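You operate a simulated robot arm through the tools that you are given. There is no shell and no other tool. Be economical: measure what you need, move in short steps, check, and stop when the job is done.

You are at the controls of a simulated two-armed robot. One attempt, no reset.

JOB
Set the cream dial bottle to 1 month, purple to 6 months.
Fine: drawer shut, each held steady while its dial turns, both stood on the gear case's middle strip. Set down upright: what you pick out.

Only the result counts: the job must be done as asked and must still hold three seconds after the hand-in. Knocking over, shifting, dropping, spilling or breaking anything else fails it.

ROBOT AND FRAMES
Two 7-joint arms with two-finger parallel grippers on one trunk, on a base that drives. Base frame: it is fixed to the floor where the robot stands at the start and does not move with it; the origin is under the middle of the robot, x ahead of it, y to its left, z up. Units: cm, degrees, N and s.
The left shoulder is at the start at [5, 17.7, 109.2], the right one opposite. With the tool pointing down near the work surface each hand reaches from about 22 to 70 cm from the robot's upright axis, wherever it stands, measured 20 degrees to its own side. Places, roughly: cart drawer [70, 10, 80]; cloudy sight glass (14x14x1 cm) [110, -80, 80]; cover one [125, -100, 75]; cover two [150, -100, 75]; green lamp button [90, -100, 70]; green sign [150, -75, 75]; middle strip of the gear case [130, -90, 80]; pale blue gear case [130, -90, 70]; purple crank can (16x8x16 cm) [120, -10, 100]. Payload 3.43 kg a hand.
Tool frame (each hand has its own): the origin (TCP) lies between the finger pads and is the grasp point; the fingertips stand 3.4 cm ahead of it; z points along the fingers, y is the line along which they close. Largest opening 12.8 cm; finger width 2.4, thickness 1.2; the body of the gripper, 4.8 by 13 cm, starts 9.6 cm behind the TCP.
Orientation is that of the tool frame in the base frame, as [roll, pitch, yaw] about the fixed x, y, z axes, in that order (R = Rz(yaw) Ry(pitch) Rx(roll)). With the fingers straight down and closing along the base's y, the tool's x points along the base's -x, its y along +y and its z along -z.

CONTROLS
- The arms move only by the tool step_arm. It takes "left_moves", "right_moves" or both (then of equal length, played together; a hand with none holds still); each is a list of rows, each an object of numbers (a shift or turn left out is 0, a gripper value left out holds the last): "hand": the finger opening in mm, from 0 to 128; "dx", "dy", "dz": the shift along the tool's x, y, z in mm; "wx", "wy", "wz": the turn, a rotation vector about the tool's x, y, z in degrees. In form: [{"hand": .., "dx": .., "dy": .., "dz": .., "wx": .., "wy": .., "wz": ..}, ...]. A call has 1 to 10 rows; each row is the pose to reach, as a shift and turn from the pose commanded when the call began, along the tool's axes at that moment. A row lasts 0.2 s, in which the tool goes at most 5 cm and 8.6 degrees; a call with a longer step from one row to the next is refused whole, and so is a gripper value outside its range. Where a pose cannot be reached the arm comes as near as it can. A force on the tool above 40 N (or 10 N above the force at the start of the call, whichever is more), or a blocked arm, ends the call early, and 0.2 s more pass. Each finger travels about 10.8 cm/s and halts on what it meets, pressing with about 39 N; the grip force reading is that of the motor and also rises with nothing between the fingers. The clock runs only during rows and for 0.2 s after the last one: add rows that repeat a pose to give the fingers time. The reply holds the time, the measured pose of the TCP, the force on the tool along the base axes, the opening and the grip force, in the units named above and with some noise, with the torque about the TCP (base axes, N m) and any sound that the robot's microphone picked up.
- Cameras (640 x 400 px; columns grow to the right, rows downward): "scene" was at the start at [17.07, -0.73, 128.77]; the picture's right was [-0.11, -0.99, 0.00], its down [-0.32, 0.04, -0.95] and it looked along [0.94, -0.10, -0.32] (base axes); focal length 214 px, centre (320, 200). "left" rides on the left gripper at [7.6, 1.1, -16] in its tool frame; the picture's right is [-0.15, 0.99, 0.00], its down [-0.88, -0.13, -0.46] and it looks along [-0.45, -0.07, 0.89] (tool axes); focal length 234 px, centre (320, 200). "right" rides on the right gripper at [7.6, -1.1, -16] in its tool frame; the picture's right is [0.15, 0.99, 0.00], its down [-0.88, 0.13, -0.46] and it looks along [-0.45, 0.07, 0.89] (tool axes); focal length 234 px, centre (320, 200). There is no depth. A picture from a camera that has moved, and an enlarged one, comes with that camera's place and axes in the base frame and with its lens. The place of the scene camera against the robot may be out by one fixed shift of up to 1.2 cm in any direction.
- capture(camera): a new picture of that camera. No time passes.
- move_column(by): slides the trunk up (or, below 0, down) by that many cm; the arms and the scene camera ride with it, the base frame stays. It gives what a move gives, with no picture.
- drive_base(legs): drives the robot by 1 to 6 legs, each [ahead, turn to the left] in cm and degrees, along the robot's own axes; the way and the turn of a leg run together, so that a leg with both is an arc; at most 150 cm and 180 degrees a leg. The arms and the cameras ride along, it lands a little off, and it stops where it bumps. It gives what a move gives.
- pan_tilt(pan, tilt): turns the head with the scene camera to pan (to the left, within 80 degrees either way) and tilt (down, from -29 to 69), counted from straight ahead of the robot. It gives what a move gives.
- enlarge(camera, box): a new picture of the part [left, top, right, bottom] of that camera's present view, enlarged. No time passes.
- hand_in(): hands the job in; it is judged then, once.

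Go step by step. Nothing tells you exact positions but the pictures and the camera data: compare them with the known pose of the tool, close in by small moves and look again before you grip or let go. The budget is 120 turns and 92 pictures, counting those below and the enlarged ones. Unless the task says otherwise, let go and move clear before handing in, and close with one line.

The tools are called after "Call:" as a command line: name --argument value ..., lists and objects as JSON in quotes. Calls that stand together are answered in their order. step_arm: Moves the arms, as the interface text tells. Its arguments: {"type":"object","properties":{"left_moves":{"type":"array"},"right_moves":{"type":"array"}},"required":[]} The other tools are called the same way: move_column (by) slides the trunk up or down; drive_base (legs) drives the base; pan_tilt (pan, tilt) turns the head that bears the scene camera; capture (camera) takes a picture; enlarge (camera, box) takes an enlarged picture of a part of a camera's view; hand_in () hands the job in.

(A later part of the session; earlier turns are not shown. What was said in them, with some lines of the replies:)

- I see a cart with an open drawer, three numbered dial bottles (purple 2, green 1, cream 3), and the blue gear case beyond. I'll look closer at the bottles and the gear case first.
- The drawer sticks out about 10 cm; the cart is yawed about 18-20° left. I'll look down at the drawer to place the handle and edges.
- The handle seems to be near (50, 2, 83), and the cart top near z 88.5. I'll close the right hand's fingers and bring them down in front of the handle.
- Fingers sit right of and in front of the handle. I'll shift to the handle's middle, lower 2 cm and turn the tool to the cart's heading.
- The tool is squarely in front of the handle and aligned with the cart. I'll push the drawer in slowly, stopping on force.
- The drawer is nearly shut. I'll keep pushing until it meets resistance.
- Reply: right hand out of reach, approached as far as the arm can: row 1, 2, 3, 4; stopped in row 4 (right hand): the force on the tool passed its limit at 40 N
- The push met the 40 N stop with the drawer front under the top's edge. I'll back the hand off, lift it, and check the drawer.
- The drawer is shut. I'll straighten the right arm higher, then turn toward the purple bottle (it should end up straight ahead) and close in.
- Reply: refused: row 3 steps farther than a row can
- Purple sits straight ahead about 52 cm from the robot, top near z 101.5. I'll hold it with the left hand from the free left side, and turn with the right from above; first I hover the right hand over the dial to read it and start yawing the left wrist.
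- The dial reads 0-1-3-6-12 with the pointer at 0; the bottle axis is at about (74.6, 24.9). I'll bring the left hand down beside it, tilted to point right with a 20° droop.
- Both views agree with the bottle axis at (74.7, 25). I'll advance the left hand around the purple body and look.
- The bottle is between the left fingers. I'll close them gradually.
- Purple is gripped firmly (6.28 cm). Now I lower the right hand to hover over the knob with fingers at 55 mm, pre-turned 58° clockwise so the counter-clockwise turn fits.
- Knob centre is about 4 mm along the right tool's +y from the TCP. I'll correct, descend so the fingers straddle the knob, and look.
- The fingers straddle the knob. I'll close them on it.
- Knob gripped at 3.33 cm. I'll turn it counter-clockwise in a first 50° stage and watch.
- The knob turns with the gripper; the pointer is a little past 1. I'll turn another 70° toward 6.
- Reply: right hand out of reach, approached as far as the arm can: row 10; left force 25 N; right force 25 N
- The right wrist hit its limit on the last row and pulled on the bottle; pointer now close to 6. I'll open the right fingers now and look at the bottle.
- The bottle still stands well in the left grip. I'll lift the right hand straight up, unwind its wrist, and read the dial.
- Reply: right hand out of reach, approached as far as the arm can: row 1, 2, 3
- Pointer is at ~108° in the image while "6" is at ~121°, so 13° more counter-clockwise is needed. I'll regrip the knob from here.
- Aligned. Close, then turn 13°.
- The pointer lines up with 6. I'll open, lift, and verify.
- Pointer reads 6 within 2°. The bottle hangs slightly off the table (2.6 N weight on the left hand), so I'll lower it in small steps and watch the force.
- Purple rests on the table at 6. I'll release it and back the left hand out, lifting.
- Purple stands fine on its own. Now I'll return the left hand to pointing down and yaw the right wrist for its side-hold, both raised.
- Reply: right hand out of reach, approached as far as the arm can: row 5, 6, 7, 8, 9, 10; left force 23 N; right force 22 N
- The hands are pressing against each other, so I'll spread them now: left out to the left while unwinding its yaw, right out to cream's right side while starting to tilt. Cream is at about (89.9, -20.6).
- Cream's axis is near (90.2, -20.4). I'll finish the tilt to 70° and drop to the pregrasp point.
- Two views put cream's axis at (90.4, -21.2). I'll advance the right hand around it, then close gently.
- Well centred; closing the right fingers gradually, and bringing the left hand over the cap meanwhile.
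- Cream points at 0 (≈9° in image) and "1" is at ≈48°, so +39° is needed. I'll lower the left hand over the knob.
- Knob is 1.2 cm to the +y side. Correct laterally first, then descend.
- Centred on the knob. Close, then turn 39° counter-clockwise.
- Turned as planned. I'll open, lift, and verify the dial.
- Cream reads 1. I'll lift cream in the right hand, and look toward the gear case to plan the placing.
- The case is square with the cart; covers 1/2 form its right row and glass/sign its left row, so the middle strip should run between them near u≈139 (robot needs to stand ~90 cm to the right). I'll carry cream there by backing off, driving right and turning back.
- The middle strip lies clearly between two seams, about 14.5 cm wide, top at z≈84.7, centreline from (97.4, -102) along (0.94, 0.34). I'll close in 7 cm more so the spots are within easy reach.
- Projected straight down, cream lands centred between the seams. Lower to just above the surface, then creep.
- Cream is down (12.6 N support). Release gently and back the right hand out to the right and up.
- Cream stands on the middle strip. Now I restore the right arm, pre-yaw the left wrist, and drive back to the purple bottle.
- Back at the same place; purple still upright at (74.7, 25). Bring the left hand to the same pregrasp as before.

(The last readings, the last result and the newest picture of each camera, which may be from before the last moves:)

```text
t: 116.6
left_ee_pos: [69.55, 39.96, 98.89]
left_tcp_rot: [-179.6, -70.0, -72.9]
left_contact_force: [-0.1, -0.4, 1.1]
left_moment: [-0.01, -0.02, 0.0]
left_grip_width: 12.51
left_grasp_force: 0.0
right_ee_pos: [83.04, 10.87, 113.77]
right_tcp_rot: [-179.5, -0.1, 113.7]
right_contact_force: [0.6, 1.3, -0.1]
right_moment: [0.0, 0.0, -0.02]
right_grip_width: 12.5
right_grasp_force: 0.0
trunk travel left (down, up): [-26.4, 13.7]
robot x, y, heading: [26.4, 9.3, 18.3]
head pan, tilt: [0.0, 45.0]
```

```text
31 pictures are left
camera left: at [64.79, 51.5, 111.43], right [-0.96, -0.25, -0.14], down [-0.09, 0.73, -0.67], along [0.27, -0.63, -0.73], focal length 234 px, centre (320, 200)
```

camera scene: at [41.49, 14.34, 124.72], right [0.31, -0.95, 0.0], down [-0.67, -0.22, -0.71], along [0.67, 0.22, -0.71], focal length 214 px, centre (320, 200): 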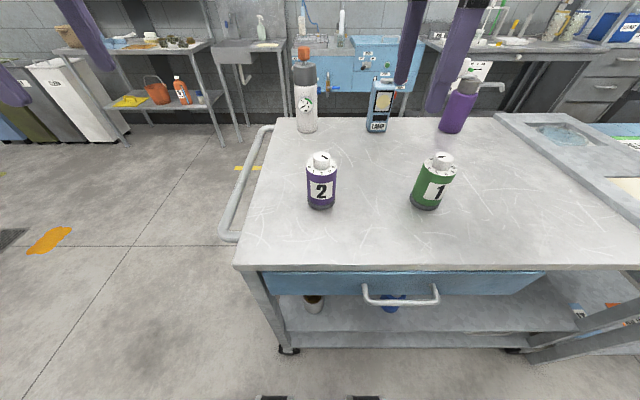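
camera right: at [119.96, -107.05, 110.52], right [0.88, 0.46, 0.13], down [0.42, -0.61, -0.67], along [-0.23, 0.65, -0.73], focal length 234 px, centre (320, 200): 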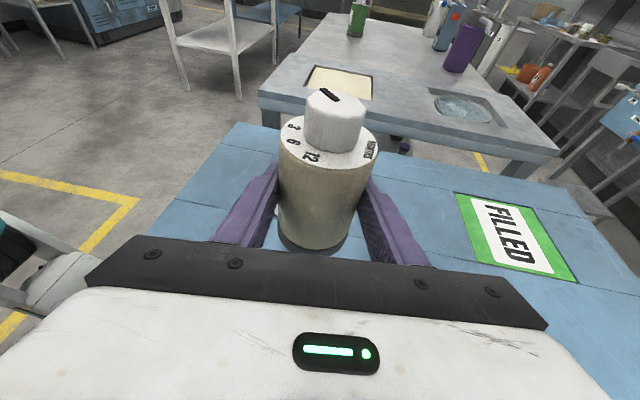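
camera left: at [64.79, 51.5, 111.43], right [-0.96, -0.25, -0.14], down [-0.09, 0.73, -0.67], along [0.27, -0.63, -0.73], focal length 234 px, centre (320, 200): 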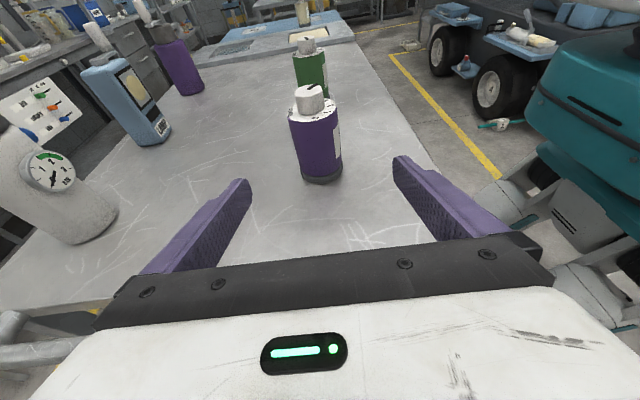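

Call:
step_arm --left_moves '[{"dx": 2, "dy": -5, "dz": 40}, {"dx": 2, "dy": -5, "dz": 80}, {"dx": 2, "dy": -5, "dz": 110}, {"dx": 2, "dy": -5, "dz": 140}, {"dx": 2, "dy": -5, "dz": 161}]'

Call:
capture --camera "left"

```text
t: 117.8
left_ee_pos: [74.53, 25.73, 93.55]
left_tcp_rot: [-179.8, -70.0, -72.8]
left_contact_force: [0.5, 0.3, 0.0]
left_moment: [0.02, 0.0, 0.01]
left_grip_width: 12.49
left_grasp_force: 0.2
right_ee_pos: [83.09, 10.89, 113.71]
right_tcp_rot: [-179.6, -0.1, 113.7]
right_contact_force: [-0.7, 0.9, -0.5]
right_moment: [-0.03, 0.02, -0.01]
right_grip_width: 12.49
right_grasp_force: 0.0
trunk travel left (down, up): [-26.4, 13.7]
robot x, y, heading: [26.12, 9.28, 18.3]
head pan, tilt: [0.0, 45.0]
```

```text
30 pictures are left
camera left: at [69.77, 37.24, 106.16], right [-0.96, -0.25, -0.14], down [-0.09, 0.74, -0.67], along [0.27, -0.63, -0.73], focal length 234 px, centre (320, 200)
```

left: 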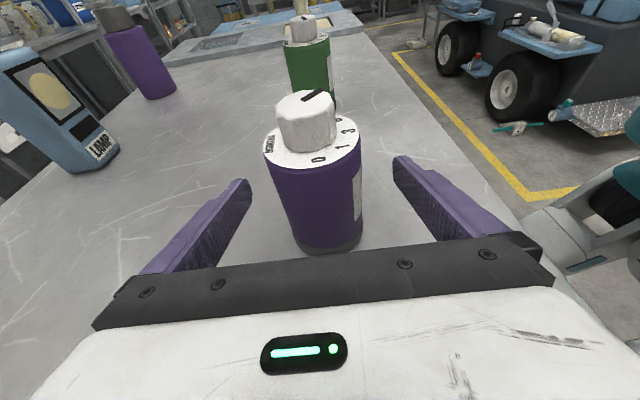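

Purple is centred; grip it and lift about 15 cm.

Call:
step_arm --left_moves '[{"hand": 105}, {"hand": 90}, {"hand": 78}, {"hand": 70}, {"hand": 64}, {"hand": 58}, {"hand": 50}, {"hand": 40}, {"hand": 40}]'

Call:
step_arm --left_moves '[{"dx": 9, "dz": -3}, {"dx": 38, "dz": -14}, {"dx": 76, "dz": -28}, {"dx": 113, "dz": -41}, {"dx": 141, "dz": -51}]' --right_moves '[{"dx": -20}, {"dx": -40}, {"dx": -60}, {"dx": -80}, {"dx": -80}]'

Call:
capture --camera "scene"

```text
t: 119.8
left_ee_pos: [74.56, 25.72, 93.72]
left_tcp_rot: [-179.7, -70.0, -72.9]
left_contact_force: [-2.0, 1.7, 4.0]
left_moment: [0.04, 0.27, -0.07]
left_grip_width: 6.27
left_grasp_force: 38.9
right_ee_pos: [82.95, 10.97, 113.75]
right_tcp_rot: [-179.5, -0.1, 113.7]
right_contact_force: [0.1, -0.9, 0.2]
right_moment: [-0.01, -0.04, -0.01]
right_grip_width: 12.5
right_grasp_force: 0.1
trunk travel left (down, up): [-26.4, 13.7]
robot x, y, heading: [26.55, 9.03, 18.4]
head pan, tilt: [0.0, 45.0]
```

```text
t: 121.0
left_ee_pos: [74.49, 25.6, 108.52]
left_tcp_rot: [-179.9, -70.0, -72.6]
left_contact_force: [0.7, 0.6, -1.7]
left_moment: [0.04, -0.01, 0.02]
left_grip_width: 6.2
left_grasp_force: 38.8
right_ee_pos: [86.25, 3.49, 113.75]
right_tcp_rot: [-179.5, -0.1, 113.7]
right_contact_force: [0.2, -0.5, 0.5]
right_moment: [0.02, -0.02, -0.02]
right_grip_width: 12.53
right_grasp_force: 0.0
trunk travel left (down, up): [-26.4, 13.7]
robot x, y, heading: [26.6, 8.92, 18.3]
head pan, tilt: [0.0, 45.0]
```

```text
29 pictures are left
camera scene: at [41.44, 14.32, 124.73], right [0.31, -0.95, 0.0], down [-0.67, -0.22, -0.71], along [0.67, 0.22, -0.71], focal length 214 px, centre (320, 200)
```

scene: 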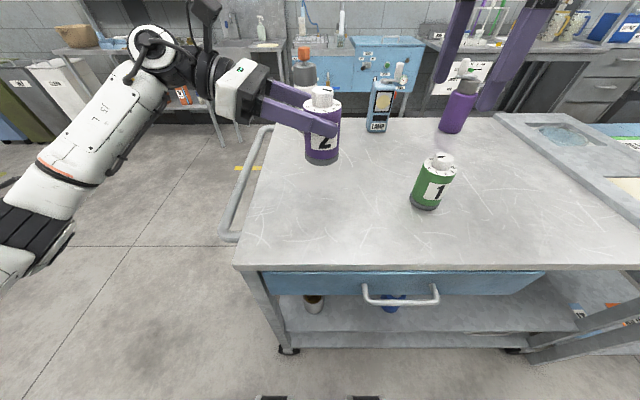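

Purple is lifted and level. Drive to the gear case, standing so the bottle comes straight over the front part of the strip.

Call:
drive_base --legs '[[-15, 0], [0, -89.6], [127.8, 0], [0, 90], [4, 0]]'

Call:
capture --camera "scene"

```text
t: 136.5
left_ee_pos: [104.99, -98.61, 108.42]
left_tcp_rot: [180.0, -70.0, -72.6]
left_contact_force: [0.3, -0.3, -3.0]
left_moment: [-0.02, 0.03, -0.02]
left_grip_width: 6.17
left_grasp_force: 39.2
right_ee_pos: [116.81, -120.8, 113.56]
right_tcp_rot: [-179.5, -0.1, 113.7]
right_contact_force: [-1.0, -0.3, -0.3]
right_moment: [0.0, 0.02, 0.01]
right_grip_width: 12.51
right_grasp_force: 0.2
trunk travel left (down, up): [-26.4, 13.7]
robot x, y, heading: [56.46, -115.5, 18.5]
head pan, tilt: [0.0, 45.0]
```

```text
28 pictures are left
camera scene: at [71.92, -109.96, 124.71], right [0.32, -0.95, 0.0], down [-0.67, -0.22, -0.71], along [0.67, 0.22, -0.71], focal length 214 px, centre (320, 200)
```

scene: 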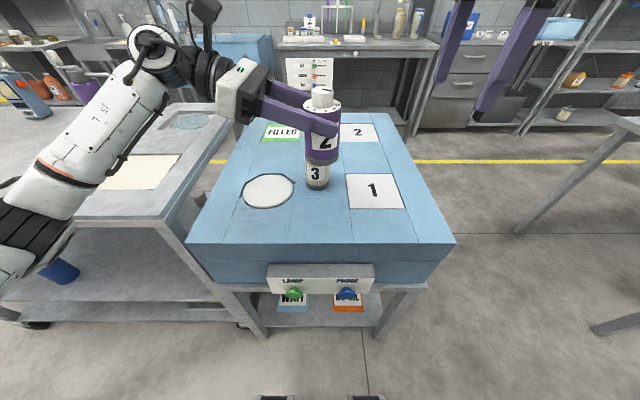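

I'm over the strip with 11 cm to cream. I'll lower to hover, drawing back 1.3 cm for more clearance, then check centring.

Call:
step_arm --left_moves '[{"dx": -5, "dy": 13, "dz": 2}, {"dx": -35, "dy": 13, "dz": 13}, {"dx": -70, "dy": 13, "dz": 26}, {"dx": -97, "dy": 13, "dz": 36}]'

Call:
enlarge --camera "scene" --box '[200, 120, 440, 270]'

Call:
capture --camera "left"

```text
t: 137.5
left_ee_pos: [103.7, -99.17, 98.21]
left_tcp_rot: [-179.8, -69.9, -72.8]
left_contact_force: [-1.4, 0.2, -3.0]
left_moment: [0.04, 0.01, -0.03]
left_grip_width: 6.15
left_grasp_force: 39.0
right_ee_pos: [116.55, -120.63, 113.67]
right_tcp_rot: [-179.5, -0.1, 113.7]
right_contact_force: [-0.2, -0.9, 0.5]
right_moment: [0.03, 0.01, 0.03]
right_grip_width: 12.5
right_grasp_force: 0.0
trunk travel left (down, up): [-26.4, 13.7]
robot x, y, heading: [56.85, -115.52, 18.7]
head pan, tilt: [0.0, 45.0]
```

```text
2.67 times, centred on (320, 195) of scene
camera zoom: at [71.85, -109.97, 124.73], right [0.32, -0.95, 0.0], down [-0.67, -0.22, -0.71], along [0.67, 0.22, -0.71], focal length 572 px, centre (320, 213)
```

zoom: 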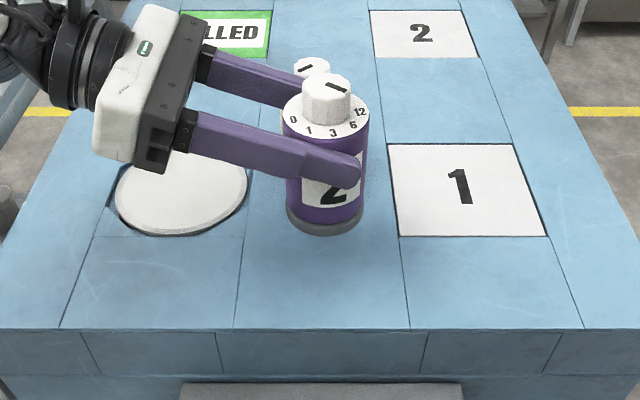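

```text
26 pictures are left
camera left: at [98.87, -87.6, 110.68], right [-0.96, -0.25, -0.14], down [-0.09, 0.74, -0.67], along [0.27, -0.63, -0.73], focal length 234 px, centre (320, 200)
```

left: 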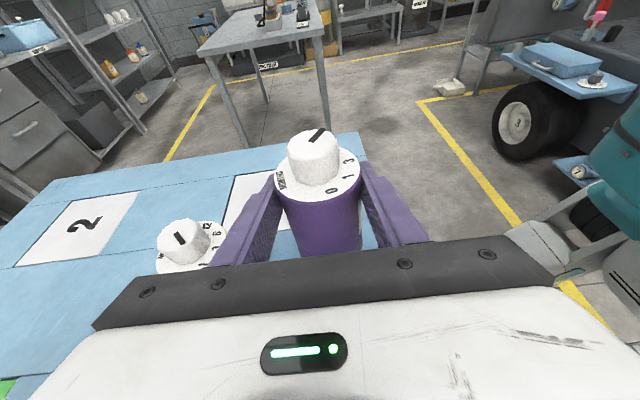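

Projection lands exactly centred on the strip. Lower, then creep to contact.

Call:
step_arm --left_moves '[{"dx": -19, "dz": 7}, {"dx": -38, "dz": 14}, {"dx": -56, "dz": 20.3}, {"dx": -70, "dz": 25.5}]'

Call:
step_arm --left_moves '[{"dx": -3, "dz": 1}, {"dx": -5, "dz": 1.8}, {"dx": -7, "dz": 2.5}]'

```text
t: 138.5
left_ee_pos: [103.63, -99.27, 91.47]
left_tcp_rot: [-178.3, -70.7, -74.1]
left_contact_force: [-0.9, 4.0, 26.5]
left_moment: [-1.42, 0.47, -0.07]
left_grip_width: 6.06
left_grasp_force: 37.0
right_ee_pos: [116.39, -120.76, 113.86]
right_tcp_rot: [-179.5, 0.0, 113.9]
right_contact_force: [0.2, -0.2, -0.4]
right_moment: [0.02, -0.02, 0.0]
right_grip_width: 12.5
right_grasp_force: 0.1
trunk travel left (down, up): [-26.4, 13.7]
robot x, y, heading: [56.85, -114.93, 18.5]
head pan, tilt: [0.0, 45.0]
```

```text
t: 139.3
left_ee_pos: [103.54, -99.24, 90.12]
left_tcp_rot: [-179.7, -70.0, -73.0]
left_contact_force: [-1.7, 0.5, 16.5]
left_moment: [-0.04, 0.28, -0.13]
left_grip_width: 6.13
left_grasp_force: 38.9
right_ee_pos: [116.63, -120.73, 113.77]
right_tcp_rot: [-179.5, -0.1, 113.8]
right_contact_force: [-0.1, -0.1, -0.3]
right_moment: [-0.01, 0.05, 0.01]
right_grip_width: 12.5
right_grasp_force: 0.1
trunk travel left (down, up): [-26.4, 13.7]
robot x, y, heading: [56.69, -114.82, 18.4]
head pan, tilt: [0.0, 45.0]
```

It touched earlier than expected and slid slightly in the grip; I'll look before releasing.

Call:
enlarge --camera "scene" --box '[220, 120, 420, 270]'

Call:
capture --camera "left"

```text
2.67 times, centred on (320, 195) of scene
camera zoom: at [71.69, -110.03, 124.74], right [0.32, -0.95, 0.0], down [-0.67, -0.22, -0.71], along [0.67, 0.22, -0.71], focal length 572 px, centre (320, 213)
```

zoom: 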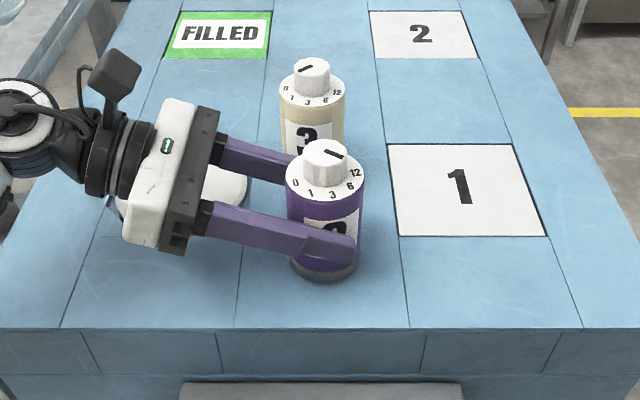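

```text
24 pictures are left
camera left: at [98.71, -87.61, 102.59], right [-0.96, -0.25, -0.14], down [-0.09, 0.74, -0.67], along [0.27, -0.63, -0.73], focal length 234 px, centre (320, 200)
```

left: 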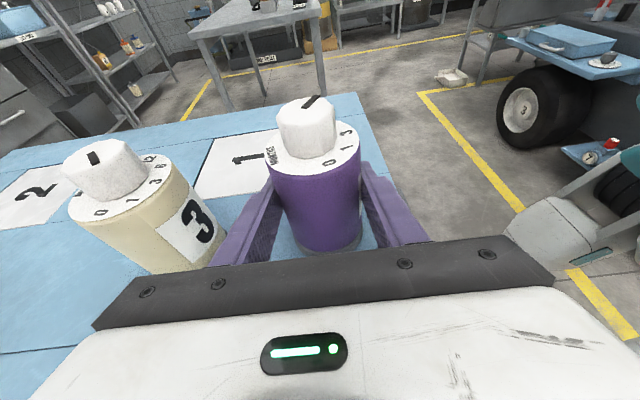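

Upright on the strip and clear of cream. Ease the preload, release with limited opening and back out.

Call:
step_arm --left_moves '[{"hand": 40, "dx": 1.5}, {"hand": 66, "dx": 1.5}, {"hand": 75, "dx": 1.5}, {"hand": 85, "dx": 1.5}, {"hand": 85, "dx": 1.5}, {"hand": 85, "dz": -30}, {"hand": 85, "dz": -70}, {"hand": 85, "dz": -115}, {"hand": 85, "dz": -150}, {"hand": 85, "dz": -150, "dx": 45}]'

Call:
enlarge --camera "scene" --box '[240, 120, 400, 260]'

Call:
capture --camera "left"

```text
t: 141.5
left_ee_pos: [99.75, -87.21, 99.32]
left_tcp_rot: [-180.0, -69.9, -72.6]
left_contact_force: [0.4, -0.6, 0.2]
left_moment: [-0.01, 0.05, 0.01]
left_grip_width: 8.52
left_grasp_force: 0.1
right_ee_pos: [116.74, -120.78, 113.68]
right_tcp_rot: [-179.6, -0.1, 113.8]
right_contact_force: [-0.9, 0.5, 0.1]
right_moment: [0.02, 0.03, 0.01]
right_grip_width: 12.51
right_grasp_force: 0.0
trunk travel left (down, up): [-26.4, 13.7]
robot x, y, heading: [56.63, -115.28, 18.3]
head pan, tilt: [0.0, 45.0]
```

```text
2.86 times, centred on (320, 190) of scene
camera zoom: at [71.83, -110.04, 124.73], right [0.31, -0.95, 0.0], down [-0.67, -0.22, -0.71], along [0.67, 0.22, -0.71], focal length 613 px, centre (320, 229)
```

zoom: 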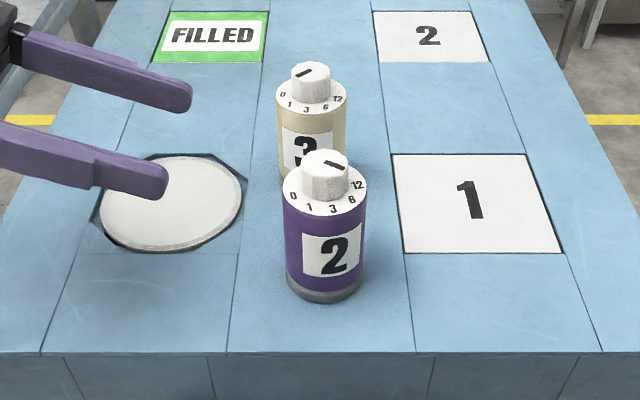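

```text
22 pictures are left
camera left: at [94.99, -75.69, 111.92], right [-0.96, -0.25, -0.14], down [-0.09, 0.74, -0.67], along [0.27, -0.63, -0.73], focal length 234 px, centre (320, 200)
```

left: 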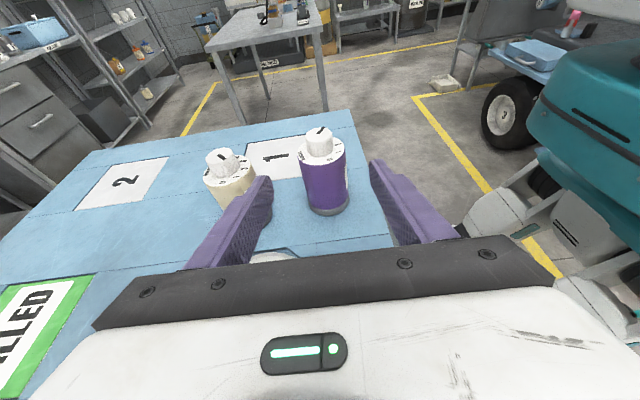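

Both bottles stand upright on the strip, cream at 1 and purple at 6. I'll move the left hand clear upward and make a last check of the drawer from the side.

Call:
step_arm --left_moves '[{"dx": 40, "dz": -30}, {"dx": 80, "dz": -60}, {"dx": 110, "dz": -90}]'

Call:
pan_tilt --pan 62 --tilt 28

Call:
capture --camera "scene"

```text
t: 142.3
left_ee_pos: [98.52, -82.65, 112.9]
left_tcp_rot: [-179.9, -69.8, -72.6]
left_contact_force: [-0.6, 0.1, 0.1]
left_moment: [0.0, 0.01, 0.03]
left_grip_width: 8.52
left_grasp_force: 0.1
right_ee_pos: [116.62, -120.75, 113.75]
right_tcp_rot: [-179.5, -0.1, 113.7]
right_contact_force: [-0.4, 0.0, 0.5]
right_moment: [-0.03, 0.02, 0.01]
right_grip_width: 12.5
right_grasp_force: 0.1
trunk travel left (down, up): [-26.4, 13.7]
robot x, y, heading: [56.78, -115.41, 18.4]
head pan, tilt: [0.0, 45.0]
```

```text
t: 143.7
left_ee_pos: [98.52, -82.58, 112.86]
left_tcp_rot: [-179.8, -70.0, -72.7]
left_contact_force: [0.4, -0.3, 0.1]
left_moment: [0.01, -0.02, -0.01]
left_grip_width: 8.53
left_grasp_force: 0.0
right_ee_pos: [116.75, -120.7, 113.67]
right_tcp_rot: [-179.5, -0.1, 113.9]
right_contact_force: [0.7, 0.5, 0.1]
right_moment: [-0.01, 0.01, -0.01]
right_grip_width: 12.51
right_grasp_force: 0.0
trunk travel left (down, up): [-26.4, 13.7]
robot x, y, heading: [56.72, -115.21, 18.6]
head pan, tilt: [62.0, 28.0]
```

```text
21 pictures are left
camera scene: at [65.64, -103.56, 127.31], right [0.99, -0.17, 0.0], down [-0.08, -0.46, -0.88], along [0.15, 0.87, -0.47], focal length 214 px, centre (320, 200)
```

scene: 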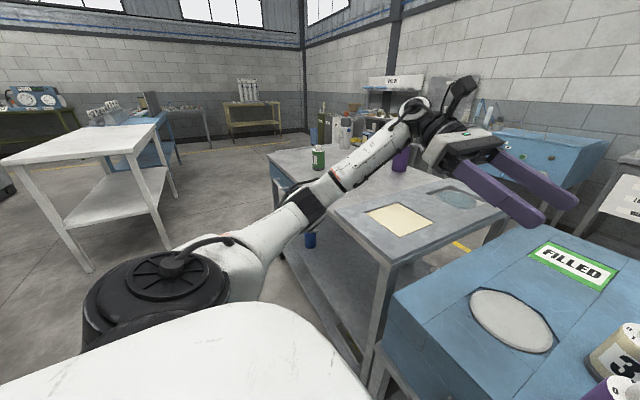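

Call:
enlarge --camera "scene" --box '[240, 140, 360, 215]'

```text
5.33 times, centred on (300, 178) of scene
camera zoom: at [65.64, -103.56, 127.31], right [0.99, -0.17, 0.0], down [-0.08, -0.46, -0.88], along [0.15, 0.87, -0.47], focal length 1144 px, centre (427, 320)
```

zoom: 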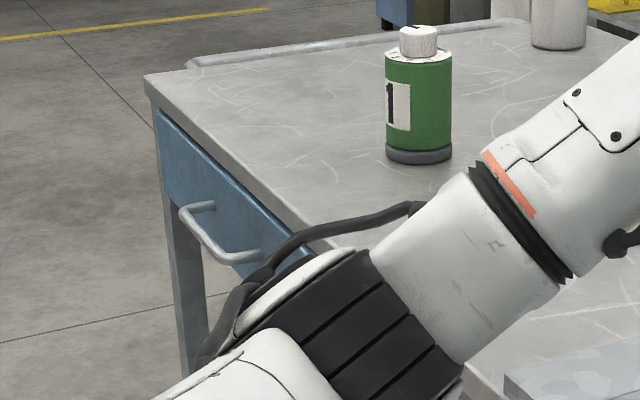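

The drawer front is tucked in under the cart top, so it is shut. Both bottles stand free with the hands clear, so I'm handing in.

Call:
hand_in

```text
The job is handed in.
```

I set the cream bottle to 1 month and the purple bottle to 6 months, stood both upright on the gear case's middle strip, and shut the drawer.
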